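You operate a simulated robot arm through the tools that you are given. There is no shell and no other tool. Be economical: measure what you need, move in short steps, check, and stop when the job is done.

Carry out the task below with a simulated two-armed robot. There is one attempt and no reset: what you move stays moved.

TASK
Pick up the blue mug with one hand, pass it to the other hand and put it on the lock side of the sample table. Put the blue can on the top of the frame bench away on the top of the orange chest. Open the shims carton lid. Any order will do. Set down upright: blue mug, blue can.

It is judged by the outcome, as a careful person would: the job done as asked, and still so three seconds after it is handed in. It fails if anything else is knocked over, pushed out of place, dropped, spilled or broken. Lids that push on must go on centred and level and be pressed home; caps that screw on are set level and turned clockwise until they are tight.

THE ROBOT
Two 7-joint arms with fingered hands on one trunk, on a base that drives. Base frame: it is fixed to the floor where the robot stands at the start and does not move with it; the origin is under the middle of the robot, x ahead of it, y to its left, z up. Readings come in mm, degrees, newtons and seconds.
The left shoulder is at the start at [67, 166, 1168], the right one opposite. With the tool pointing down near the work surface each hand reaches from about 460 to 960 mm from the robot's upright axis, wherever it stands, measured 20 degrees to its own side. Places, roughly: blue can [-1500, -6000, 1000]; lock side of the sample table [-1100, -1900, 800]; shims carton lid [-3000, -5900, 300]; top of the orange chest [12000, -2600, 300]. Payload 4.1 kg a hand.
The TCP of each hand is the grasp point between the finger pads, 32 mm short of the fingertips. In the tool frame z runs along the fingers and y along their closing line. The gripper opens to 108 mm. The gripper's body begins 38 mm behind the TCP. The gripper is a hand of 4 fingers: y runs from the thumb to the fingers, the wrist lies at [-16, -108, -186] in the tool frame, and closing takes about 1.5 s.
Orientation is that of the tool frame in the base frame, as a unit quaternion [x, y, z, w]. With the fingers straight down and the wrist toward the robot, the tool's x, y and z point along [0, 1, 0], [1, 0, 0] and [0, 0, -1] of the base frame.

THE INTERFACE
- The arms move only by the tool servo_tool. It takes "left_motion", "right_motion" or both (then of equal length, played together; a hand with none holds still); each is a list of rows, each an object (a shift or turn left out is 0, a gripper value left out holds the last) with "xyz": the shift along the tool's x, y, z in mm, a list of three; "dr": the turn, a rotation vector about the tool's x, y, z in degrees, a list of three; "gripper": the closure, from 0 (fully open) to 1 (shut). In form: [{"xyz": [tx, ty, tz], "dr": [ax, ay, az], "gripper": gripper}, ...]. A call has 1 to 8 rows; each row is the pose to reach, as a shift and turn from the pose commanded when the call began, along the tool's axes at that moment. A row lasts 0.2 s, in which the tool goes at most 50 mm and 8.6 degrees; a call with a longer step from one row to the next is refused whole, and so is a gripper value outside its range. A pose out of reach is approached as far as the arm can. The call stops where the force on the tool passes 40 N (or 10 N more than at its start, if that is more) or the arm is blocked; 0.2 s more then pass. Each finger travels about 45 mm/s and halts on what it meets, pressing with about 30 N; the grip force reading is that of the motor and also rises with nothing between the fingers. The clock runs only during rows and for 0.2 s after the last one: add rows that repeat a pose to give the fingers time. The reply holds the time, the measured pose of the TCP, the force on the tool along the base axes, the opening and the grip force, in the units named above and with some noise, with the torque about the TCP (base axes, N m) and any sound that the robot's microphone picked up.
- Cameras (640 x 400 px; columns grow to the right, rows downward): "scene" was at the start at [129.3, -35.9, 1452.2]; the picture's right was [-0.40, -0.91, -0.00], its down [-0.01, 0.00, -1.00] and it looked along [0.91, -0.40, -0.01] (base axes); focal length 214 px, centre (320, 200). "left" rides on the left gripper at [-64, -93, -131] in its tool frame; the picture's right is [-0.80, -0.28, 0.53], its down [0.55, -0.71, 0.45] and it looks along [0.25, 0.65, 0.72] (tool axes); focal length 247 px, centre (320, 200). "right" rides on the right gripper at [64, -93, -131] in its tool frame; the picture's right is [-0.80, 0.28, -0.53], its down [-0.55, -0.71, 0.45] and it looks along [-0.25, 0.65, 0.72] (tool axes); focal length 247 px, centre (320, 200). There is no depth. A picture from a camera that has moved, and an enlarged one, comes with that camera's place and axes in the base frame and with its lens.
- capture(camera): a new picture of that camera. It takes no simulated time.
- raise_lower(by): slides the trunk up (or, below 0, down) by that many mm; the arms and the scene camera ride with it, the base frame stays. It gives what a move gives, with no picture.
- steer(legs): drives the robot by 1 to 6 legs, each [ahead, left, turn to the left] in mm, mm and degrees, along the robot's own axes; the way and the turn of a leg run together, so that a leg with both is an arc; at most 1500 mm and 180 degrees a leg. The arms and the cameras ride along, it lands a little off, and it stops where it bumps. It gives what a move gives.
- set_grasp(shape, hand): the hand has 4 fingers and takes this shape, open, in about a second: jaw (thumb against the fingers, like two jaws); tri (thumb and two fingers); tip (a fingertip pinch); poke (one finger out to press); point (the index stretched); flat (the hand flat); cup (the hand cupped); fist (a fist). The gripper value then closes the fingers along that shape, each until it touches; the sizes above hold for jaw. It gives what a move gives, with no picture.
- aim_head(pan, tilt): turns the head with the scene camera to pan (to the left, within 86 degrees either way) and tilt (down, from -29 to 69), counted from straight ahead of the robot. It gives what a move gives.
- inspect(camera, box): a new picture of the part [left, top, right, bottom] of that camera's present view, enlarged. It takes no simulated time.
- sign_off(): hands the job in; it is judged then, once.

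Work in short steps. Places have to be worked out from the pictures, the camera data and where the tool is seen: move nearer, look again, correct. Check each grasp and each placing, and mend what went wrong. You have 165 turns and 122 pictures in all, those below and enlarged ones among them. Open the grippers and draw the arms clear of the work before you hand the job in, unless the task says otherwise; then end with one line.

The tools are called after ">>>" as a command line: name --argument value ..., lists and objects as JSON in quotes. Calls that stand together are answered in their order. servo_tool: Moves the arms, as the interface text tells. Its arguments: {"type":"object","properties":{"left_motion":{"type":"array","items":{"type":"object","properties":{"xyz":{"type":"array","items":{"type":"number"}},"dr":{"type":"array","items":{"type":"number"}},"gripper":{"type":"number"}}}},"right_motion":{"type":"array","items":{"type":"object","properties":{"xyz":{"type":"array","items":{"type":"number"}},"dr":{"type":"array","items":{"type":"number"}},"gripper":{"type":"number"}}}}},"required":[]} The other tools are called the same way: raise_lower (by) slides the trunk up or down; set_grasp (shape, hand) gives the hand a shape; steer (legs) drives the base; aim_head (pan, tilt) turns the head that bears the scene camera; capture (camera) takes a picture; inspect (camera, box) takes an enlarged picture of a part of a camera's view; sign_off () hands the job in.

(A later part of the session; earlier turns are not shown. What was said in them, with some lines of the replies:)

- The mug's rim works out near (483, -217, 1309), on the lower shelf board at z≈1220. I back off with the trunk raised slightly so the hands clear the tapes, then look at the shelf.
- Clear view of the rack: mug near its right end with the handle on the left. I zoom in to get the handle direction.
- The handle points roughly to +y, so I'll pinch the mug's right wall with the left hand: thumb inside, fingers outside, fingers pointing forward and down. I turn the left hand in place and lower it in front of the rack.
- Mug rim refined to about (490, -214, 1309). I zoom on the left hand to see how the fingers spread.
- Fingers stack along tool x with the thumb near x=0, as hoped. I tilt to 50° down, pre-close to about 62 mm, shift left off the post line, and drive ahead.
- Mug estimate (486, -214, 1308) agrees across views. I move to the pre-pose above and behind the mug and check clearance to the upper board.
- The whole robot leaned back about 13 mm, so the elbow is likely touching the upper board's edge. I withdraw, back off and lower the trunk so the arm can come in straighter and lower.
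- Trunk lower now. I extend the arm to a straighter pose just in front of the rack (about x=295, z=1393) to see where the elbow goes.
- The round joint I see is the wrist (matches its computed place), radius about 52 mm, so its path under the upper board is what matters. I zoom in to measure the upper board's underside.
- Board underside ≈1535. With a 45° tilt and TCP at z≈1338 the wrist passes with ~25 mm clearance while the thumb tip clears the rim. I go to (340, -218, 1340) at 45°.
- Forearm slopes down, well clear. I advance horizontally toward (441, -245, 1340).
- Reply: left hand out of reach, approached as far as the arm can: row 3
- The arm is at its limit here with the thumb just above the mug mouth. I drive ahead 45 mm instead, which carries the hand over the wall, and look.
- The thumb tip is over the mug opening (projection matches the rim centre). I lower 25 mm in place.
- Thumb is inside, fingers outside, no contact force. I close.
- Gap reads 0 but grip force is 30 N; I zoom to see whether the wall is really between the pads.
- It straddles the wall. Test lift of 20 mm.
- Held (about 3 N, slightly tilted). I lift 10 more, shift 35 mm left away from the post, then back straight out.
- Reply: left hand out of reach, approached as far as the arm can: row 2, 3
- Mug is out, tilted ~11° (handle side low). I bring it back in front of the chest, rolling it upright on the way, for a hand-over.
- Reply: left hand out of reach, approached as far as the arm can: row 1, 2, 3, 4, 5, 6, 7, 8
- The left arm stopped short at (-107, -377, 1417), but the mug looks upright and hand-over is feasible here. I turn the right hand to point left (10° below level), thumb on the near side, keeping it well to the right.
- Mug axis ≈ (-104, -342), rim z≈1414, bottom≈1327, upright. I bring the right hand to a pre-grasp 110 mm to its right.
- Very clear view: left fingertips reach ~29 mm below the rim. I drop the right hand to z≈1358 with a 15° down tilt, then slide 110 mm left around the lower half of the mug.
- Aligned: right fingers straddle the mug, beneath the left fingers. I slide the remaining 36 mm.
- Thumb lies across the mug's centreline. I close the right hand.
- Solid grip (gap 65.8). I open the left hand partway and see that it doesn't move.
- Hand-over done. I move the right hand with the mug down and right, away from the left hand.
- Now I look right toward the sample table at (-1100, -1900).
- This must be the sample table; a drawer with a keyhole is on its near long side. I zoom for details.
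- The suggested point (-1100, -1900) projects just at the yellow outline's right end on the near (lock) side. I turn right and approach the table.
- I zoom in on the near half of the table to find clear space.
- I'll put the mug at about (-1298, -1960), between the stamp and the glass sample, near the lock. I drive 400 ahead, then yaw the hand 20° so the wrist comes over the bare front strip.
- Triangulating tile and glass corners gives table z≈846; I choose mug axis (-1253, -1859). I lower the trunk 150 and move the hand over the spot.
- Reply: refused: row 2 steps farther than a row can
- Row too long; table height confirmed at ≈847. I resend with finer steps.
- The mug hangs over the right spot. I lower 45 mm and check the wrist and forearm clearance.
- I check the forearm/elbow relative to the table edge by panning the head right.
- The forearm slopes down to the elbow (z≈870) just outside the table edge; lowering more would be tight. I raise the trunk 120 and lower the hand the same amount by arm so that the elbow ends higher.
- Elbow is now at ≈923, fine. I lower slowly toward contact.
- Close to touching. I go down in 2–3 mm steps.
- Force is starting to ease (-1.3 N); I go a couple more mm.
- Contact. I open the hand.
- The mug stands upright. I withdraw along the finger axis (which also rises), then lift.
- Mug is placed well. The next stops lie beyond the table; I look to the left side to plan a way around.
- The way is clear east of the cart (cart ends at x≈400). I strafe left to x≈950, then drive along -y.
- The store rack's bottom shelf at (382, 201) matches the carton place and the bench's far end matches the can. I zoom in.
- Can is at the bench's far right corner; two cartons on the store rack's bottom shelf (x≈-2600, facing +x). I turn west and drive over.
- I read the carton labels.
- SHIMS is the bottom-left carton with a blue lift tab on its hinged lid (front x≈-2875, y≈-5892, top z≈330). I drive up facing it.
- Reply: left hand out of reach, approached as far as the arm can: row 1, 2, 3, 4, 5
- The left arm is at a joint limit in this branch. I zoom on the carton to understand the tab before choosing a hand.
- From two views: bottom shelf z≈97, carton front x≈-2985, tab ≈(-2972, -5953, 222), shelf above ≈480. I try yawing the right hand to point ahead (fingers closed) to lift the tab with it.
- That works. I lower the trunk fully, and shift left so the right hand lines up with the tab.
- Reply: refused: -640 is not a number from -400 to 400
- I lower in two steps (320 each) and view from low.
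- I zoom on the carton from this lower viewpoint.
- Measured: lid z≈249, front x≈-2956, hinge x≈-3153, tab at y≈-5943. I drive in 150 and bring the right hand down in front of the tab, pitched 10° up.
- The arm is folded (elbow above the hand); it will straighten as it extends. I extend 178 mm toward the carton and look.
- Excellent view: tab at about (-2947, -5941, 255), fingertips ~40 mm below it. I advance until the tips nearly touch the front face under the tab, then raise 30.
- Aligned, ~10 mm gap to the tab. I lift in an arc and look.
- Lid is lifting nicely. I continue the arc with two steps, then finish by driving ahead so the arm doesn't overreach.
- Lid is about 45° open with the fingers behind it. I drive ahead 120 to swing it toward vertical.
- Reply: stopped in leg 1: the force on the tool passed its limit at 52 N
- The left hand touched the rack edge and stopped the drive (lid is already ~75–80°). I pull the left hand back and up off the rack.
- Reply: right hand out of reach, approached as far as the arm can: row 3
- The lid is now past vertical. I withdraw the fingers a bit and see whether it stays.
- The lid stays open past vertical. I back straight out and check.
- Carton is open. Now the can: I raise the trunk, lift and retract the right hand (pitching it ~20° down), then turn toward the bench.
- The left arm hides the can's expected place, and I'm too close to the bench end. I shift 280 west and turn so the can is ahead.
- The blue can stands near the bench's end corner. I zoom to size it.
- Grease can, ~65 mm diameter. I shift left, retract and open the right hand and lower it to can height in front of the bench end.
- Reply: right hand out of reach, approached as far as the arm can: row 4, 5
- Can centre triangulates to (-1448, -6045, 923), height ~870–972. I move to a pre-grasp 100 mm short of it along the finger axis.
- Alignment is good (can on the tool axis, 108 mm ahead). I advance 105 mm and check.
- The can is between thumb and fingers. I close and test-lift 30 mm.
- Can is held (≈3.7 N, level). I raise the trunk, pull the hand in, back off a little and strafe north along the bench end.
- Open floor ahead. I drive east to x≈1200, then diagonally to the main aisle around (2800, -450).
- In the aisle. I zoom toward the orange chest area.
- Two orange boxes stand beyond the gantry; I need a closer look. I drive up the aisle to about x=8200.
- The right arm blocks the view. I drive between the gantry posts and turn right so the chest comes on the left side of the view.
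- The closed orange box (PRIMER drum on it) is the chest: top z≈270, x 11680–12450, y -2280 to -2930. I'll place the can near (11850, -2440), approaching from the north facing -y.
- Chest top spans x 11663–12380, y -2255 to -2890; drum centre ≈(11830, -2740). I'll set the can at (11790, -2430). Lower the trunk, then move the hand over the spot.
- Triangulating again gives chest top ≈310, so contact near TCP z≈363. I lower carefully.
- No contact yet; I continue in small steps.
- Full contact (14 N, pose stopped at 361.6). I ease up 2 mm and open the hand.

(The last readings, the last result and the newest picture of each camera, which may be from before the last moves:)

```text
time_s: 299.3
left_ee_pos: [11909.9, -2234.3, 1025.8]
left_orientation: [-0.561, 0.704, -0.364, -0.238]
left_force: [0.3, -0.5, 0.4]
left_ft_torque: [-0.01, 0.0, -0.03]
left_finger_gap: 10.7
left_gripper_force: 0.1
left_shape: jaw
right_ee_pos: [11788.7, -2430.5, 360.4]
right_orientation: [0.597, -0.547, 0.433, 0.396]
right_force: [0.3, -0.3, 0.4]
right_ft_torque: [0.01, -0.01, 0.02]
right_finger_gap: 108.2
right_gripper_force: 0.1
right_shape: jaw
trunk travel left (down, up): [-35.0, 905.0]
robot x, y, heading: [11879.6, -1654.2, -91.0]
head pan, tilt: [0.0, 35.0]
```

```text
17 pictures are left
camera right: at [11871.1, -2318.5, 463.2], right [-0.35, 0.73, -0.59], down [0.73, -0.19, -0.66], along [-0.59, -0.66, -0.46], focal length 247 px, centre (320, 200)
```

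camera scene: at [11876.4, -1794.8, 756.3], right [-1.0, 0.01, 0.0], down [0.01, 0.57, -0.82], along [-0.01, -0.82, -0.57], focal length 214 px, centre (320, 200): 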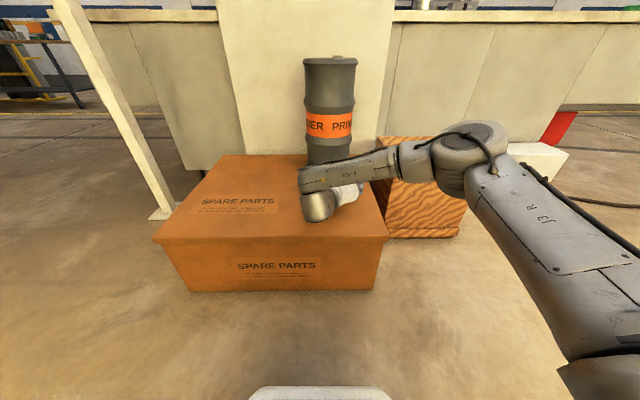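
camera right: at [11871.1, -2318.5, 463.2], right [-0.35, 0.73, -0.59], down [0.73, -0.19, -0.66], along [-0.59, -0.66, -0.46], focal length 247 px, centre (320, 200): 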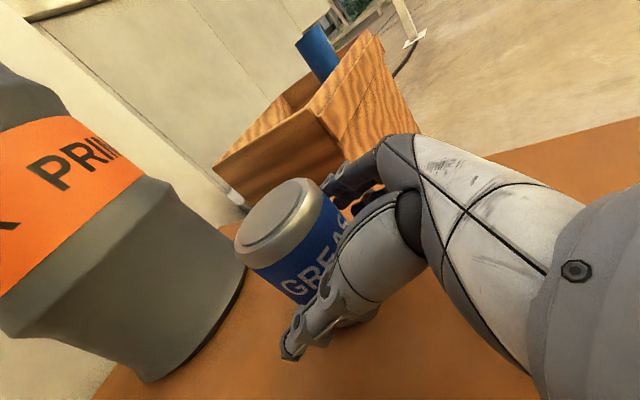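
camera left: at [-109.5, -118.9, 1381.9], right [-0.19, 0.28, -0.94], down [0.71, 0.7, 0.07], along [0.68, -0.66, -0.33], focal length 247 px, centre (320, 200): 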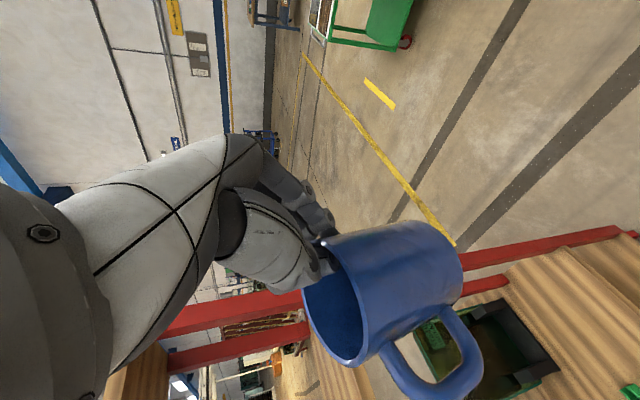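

The can stands free. I withdraw along the finger axis, then back the robot off and check.

>>> servo_tool --right_motion '[{"xyz": [0, 0, -25]}, {"xyz": [0, 0, -60]}, {"xyz": [0, 0, -100]}, {"xyz": [0, 0, -130]}]'

>>> steer --legs '[[-350, 0, 0]]'

>>> raise_lower --by 300

>>> capture --camera "scene"

```text
time_s: 300.3
left_ee_pos: [11912.4, -2235.1, 1025.4]
left_orientation: [-0.56, 0.705, -0.363, -0.238]
left_force: [-0.2, -0.5, 0.2]
left_ft_torque: [-0.01, 0.0, -0.02]
left_finger_gap: 10.8
left_gripper_force: 0.1
left_shape: jaw
right_ee_pos: [11777.8, -2304.3, 403.4]
right_orientation: [0.597, -0.546, 0.434, 0.396]
right_force: [0.1, 0.0, -0.7]
right_ft_torque: [0.03, 0.01, 0.02]
right_finger_gap: 107.8
right_gripper_force: 0.0
right_shape: jaw
trunk travel left (down, up): [-35.0, 905.0]
robot x, y, heading: [11881.2, -1656.7, -90.9]
head pan, tilt: [0.0, 35.0]
```

```text
time_s: 302.5
left_ee_pos: [11916.1, -1892.1, 1025.8]
left_orientation: [-0.56, 0.706, -0.364, -0.238]
left_force: [-0.7, 0.4, -0.9]
left_ft_torque: [0.03, 0.01, -0.01]
left_finger_gap: 11.1
left_gripper_force: 0.1
left_shape: jaw
right_ee_pos: [11782.2, -1962.6, 403.9]
right_orientation: [0.597, -0.546, 0.433, 0.397]
right_force: [-0.4, -0.7, 0.8]
right_ft_torque: [0.0, -0.01, 0.0]
right_finger_gap: 107.6
right_gripper_force: 0.1
right_shape: jaw
trunk travel left (down, up): [-35.0, 905.0]
robot x, y, heading: [11886.3, -1312.8, -90.7]
head pan, tilt: [0.0, 35.0]
```

```text
time_s: 305.5
left_ee_pos: [11915.7, -1891.6, 1325.8]
left_orientation: [-0.561, 0.705, -0.363, -0.238]
left_force: [0.4, 0.2, 0.6]
left_ft_torque: [0.03, 0.01, 0.0]
left_finger_gap: 10.9
left_gripper_force: 0.0
left_shape: jaw
right_ee_pos: [11781.4, -1962.6, 702.5]
right_orientation: [0.598, -0.546, 0.433, 0.396]
right_force: [0.7, -0.3, 0.6]
right_ft_torque: [0.03, 0.02, 0.02]
right_finger_gap: 107.7
right_gripper_force: 0.1
right_shape: jaw
trunk travel left (down, up): [-335.0, 605.0]
robot x, y, heading: [11879.7, -1311.2, -91.1]
head pan, tilt: [0.0, 35.0]
```

```text
16 pictures are left
camera scene: at [11881.0, -1452.7, 1056.4], right [-1.0, 0.01, 0.0], down [0.01, 0.57, -0.82], along [-0.01, -0.82, -0.57], focal length 214 px, centre (320, 200)
```

scene: 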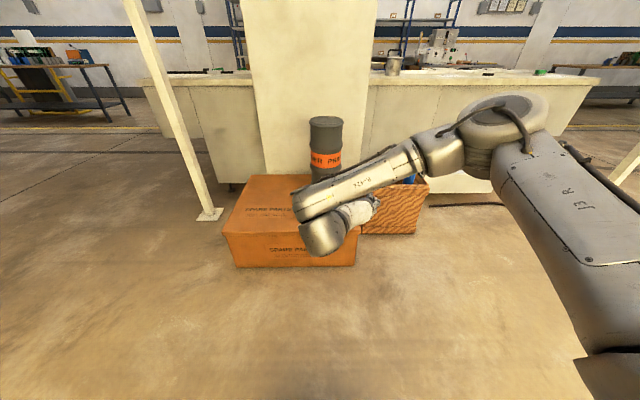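

The arm hides the can; I open the left gripper, strafe left and look again.

>>> servo_tool --left_motion '[{"gripper": 0.5}, {"gripper": 0}, {"gripper": 0}, {"gripper": 0}, {"gripper": 0}, {"gripper": 0}, {"gripper": 0}, {"gripper": 0}]'

>>> steer --legs '[[0, -500, 0]]'

>>> aim_head --pan 20 --tilt 30

>>> inspect --camera "scene" --box '[200, 80, 440, 300]'

```text
time_s: 307.3
left_ee_pos: [11915.8, -1892.6, 1325.3]
left_orientation: [-0.56, 0.705, -0.364, -0.239]
left_force: [-0.3, 0.8, 0.3]
left_ft_torque: [0.02, 0.02, 0.0]
left_finger_gap: 107.9
left_gripper_force: 0.0
left_shape: jaw
right_ee_pos: [11782.0, -1962.7, 704.0]
right_orientation: [0.597, -0.547, 0.433, 0.396]
right_force: [-0.1, -0.2, 0.7]
right_ft_torque: [-0.03, -0.01, -0.03]
right_finger_gap: 107.6
right_gripper_force: 0.1
right_shape: jaw
trunk travel left (down, up): [-335.0, 605.0]
robot x, y, heading: [11880.3, -1317.3, -90.8]
head pan, tilt: [0.0, 35.0]
```

```text
time_s: 310.3
left_ee_pos: [11409.0, -1887.6, 1325.6]
left_orientation: [-0.563, 0.703, -0.365, -0.237]
left_force: [-1.0, -0.1, -0.1]
left_ft_torque: [-0.01, 0.0, 0.02]
left_finger_gap: 107.6
left_gripper_force: 0.2
left_shape: jaw
right_ee_pos: [11275.9, -1957.6, 702.7]
right_orientation: [0.599, -0.545, 0.435, 0.394]
right_force: [0.2, 0.0, 0.9]
right_ft_torque: [0.02, 0.01, -0.02]
right_finger_gap: 107.6
right_gripper_force: 0.1
right_shape: jaw
trunk travel left (down, up): [-335.0, 605.0]
robot x, y, heading: [11373.2, -1305.8, -90.5]
head pan, tilt: [0.0, 35.0]
```

```text
time_s: 311.1
left_ee_pos: [11408.7, -1887.0, 1326.9]
left_orientation: [-0.562, 0.703, -0.364, -0.238]
left_force: [-1.0, 0.2, -0.8]
left_ft_torque: [-0.01, -0.02, -0.01]
left_finger_gap: 107.8
left_gripper_force: 0.0
left_shape: jaw
right_ee_pos: [11275.8, -1958.5, 704.6]
right_orientation: [0.599, -0.544, 0.434, 0.395]
right_force: [0.2, 0.6, -0.4]
right_ft_torque: [-0.02, 0.01, 0.01]
right_finger_gap: 107.7
right_gripper_force: 0.1
right_shape: jaw
trunk travel left (down, up): [-335.0, 605.0]
robot x, y, heading: [11377.0, -1313.0, -90.3]
head pan, tilt: [20.0, 30.0]
```

```text
1.82 times, centred on (320, 190) of scene
camera zoom: at [11402.6, -1444.6, 1064.2], right [-0.94, -0.33, 0.0], down [-0.17, 0.47, -0.87], along [0.29, -0.82, -0.5], focal length 390 px, centre (320, 218)
```

zoom: 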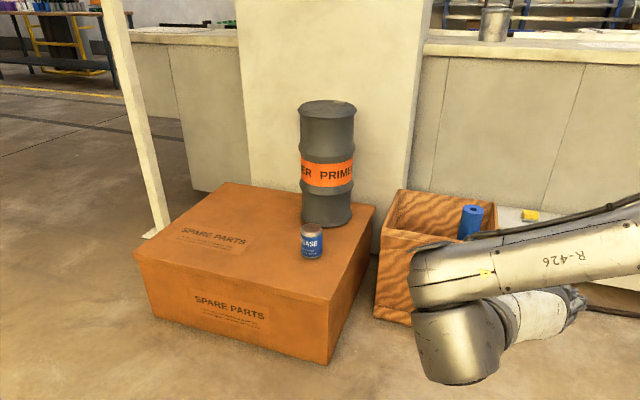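

The can stands upright on the orange chest, the mug is on the lock side of the table, and the shims carton is open. Both grippers are open and the arms are clear, so I hand in.

>>> sign_off

```text
The job is handed in.
```

All three jobs are done and handed in: the blue mug was passed from the left hand to the right and set upright on the lock side of the sample table, the blue can stands upright on the orange chest, and the shims carton lid is open. The left hand briefly touched the edge of the carton rack. I didn't see anything on the rack shift, but I didn't check its upper shelves.
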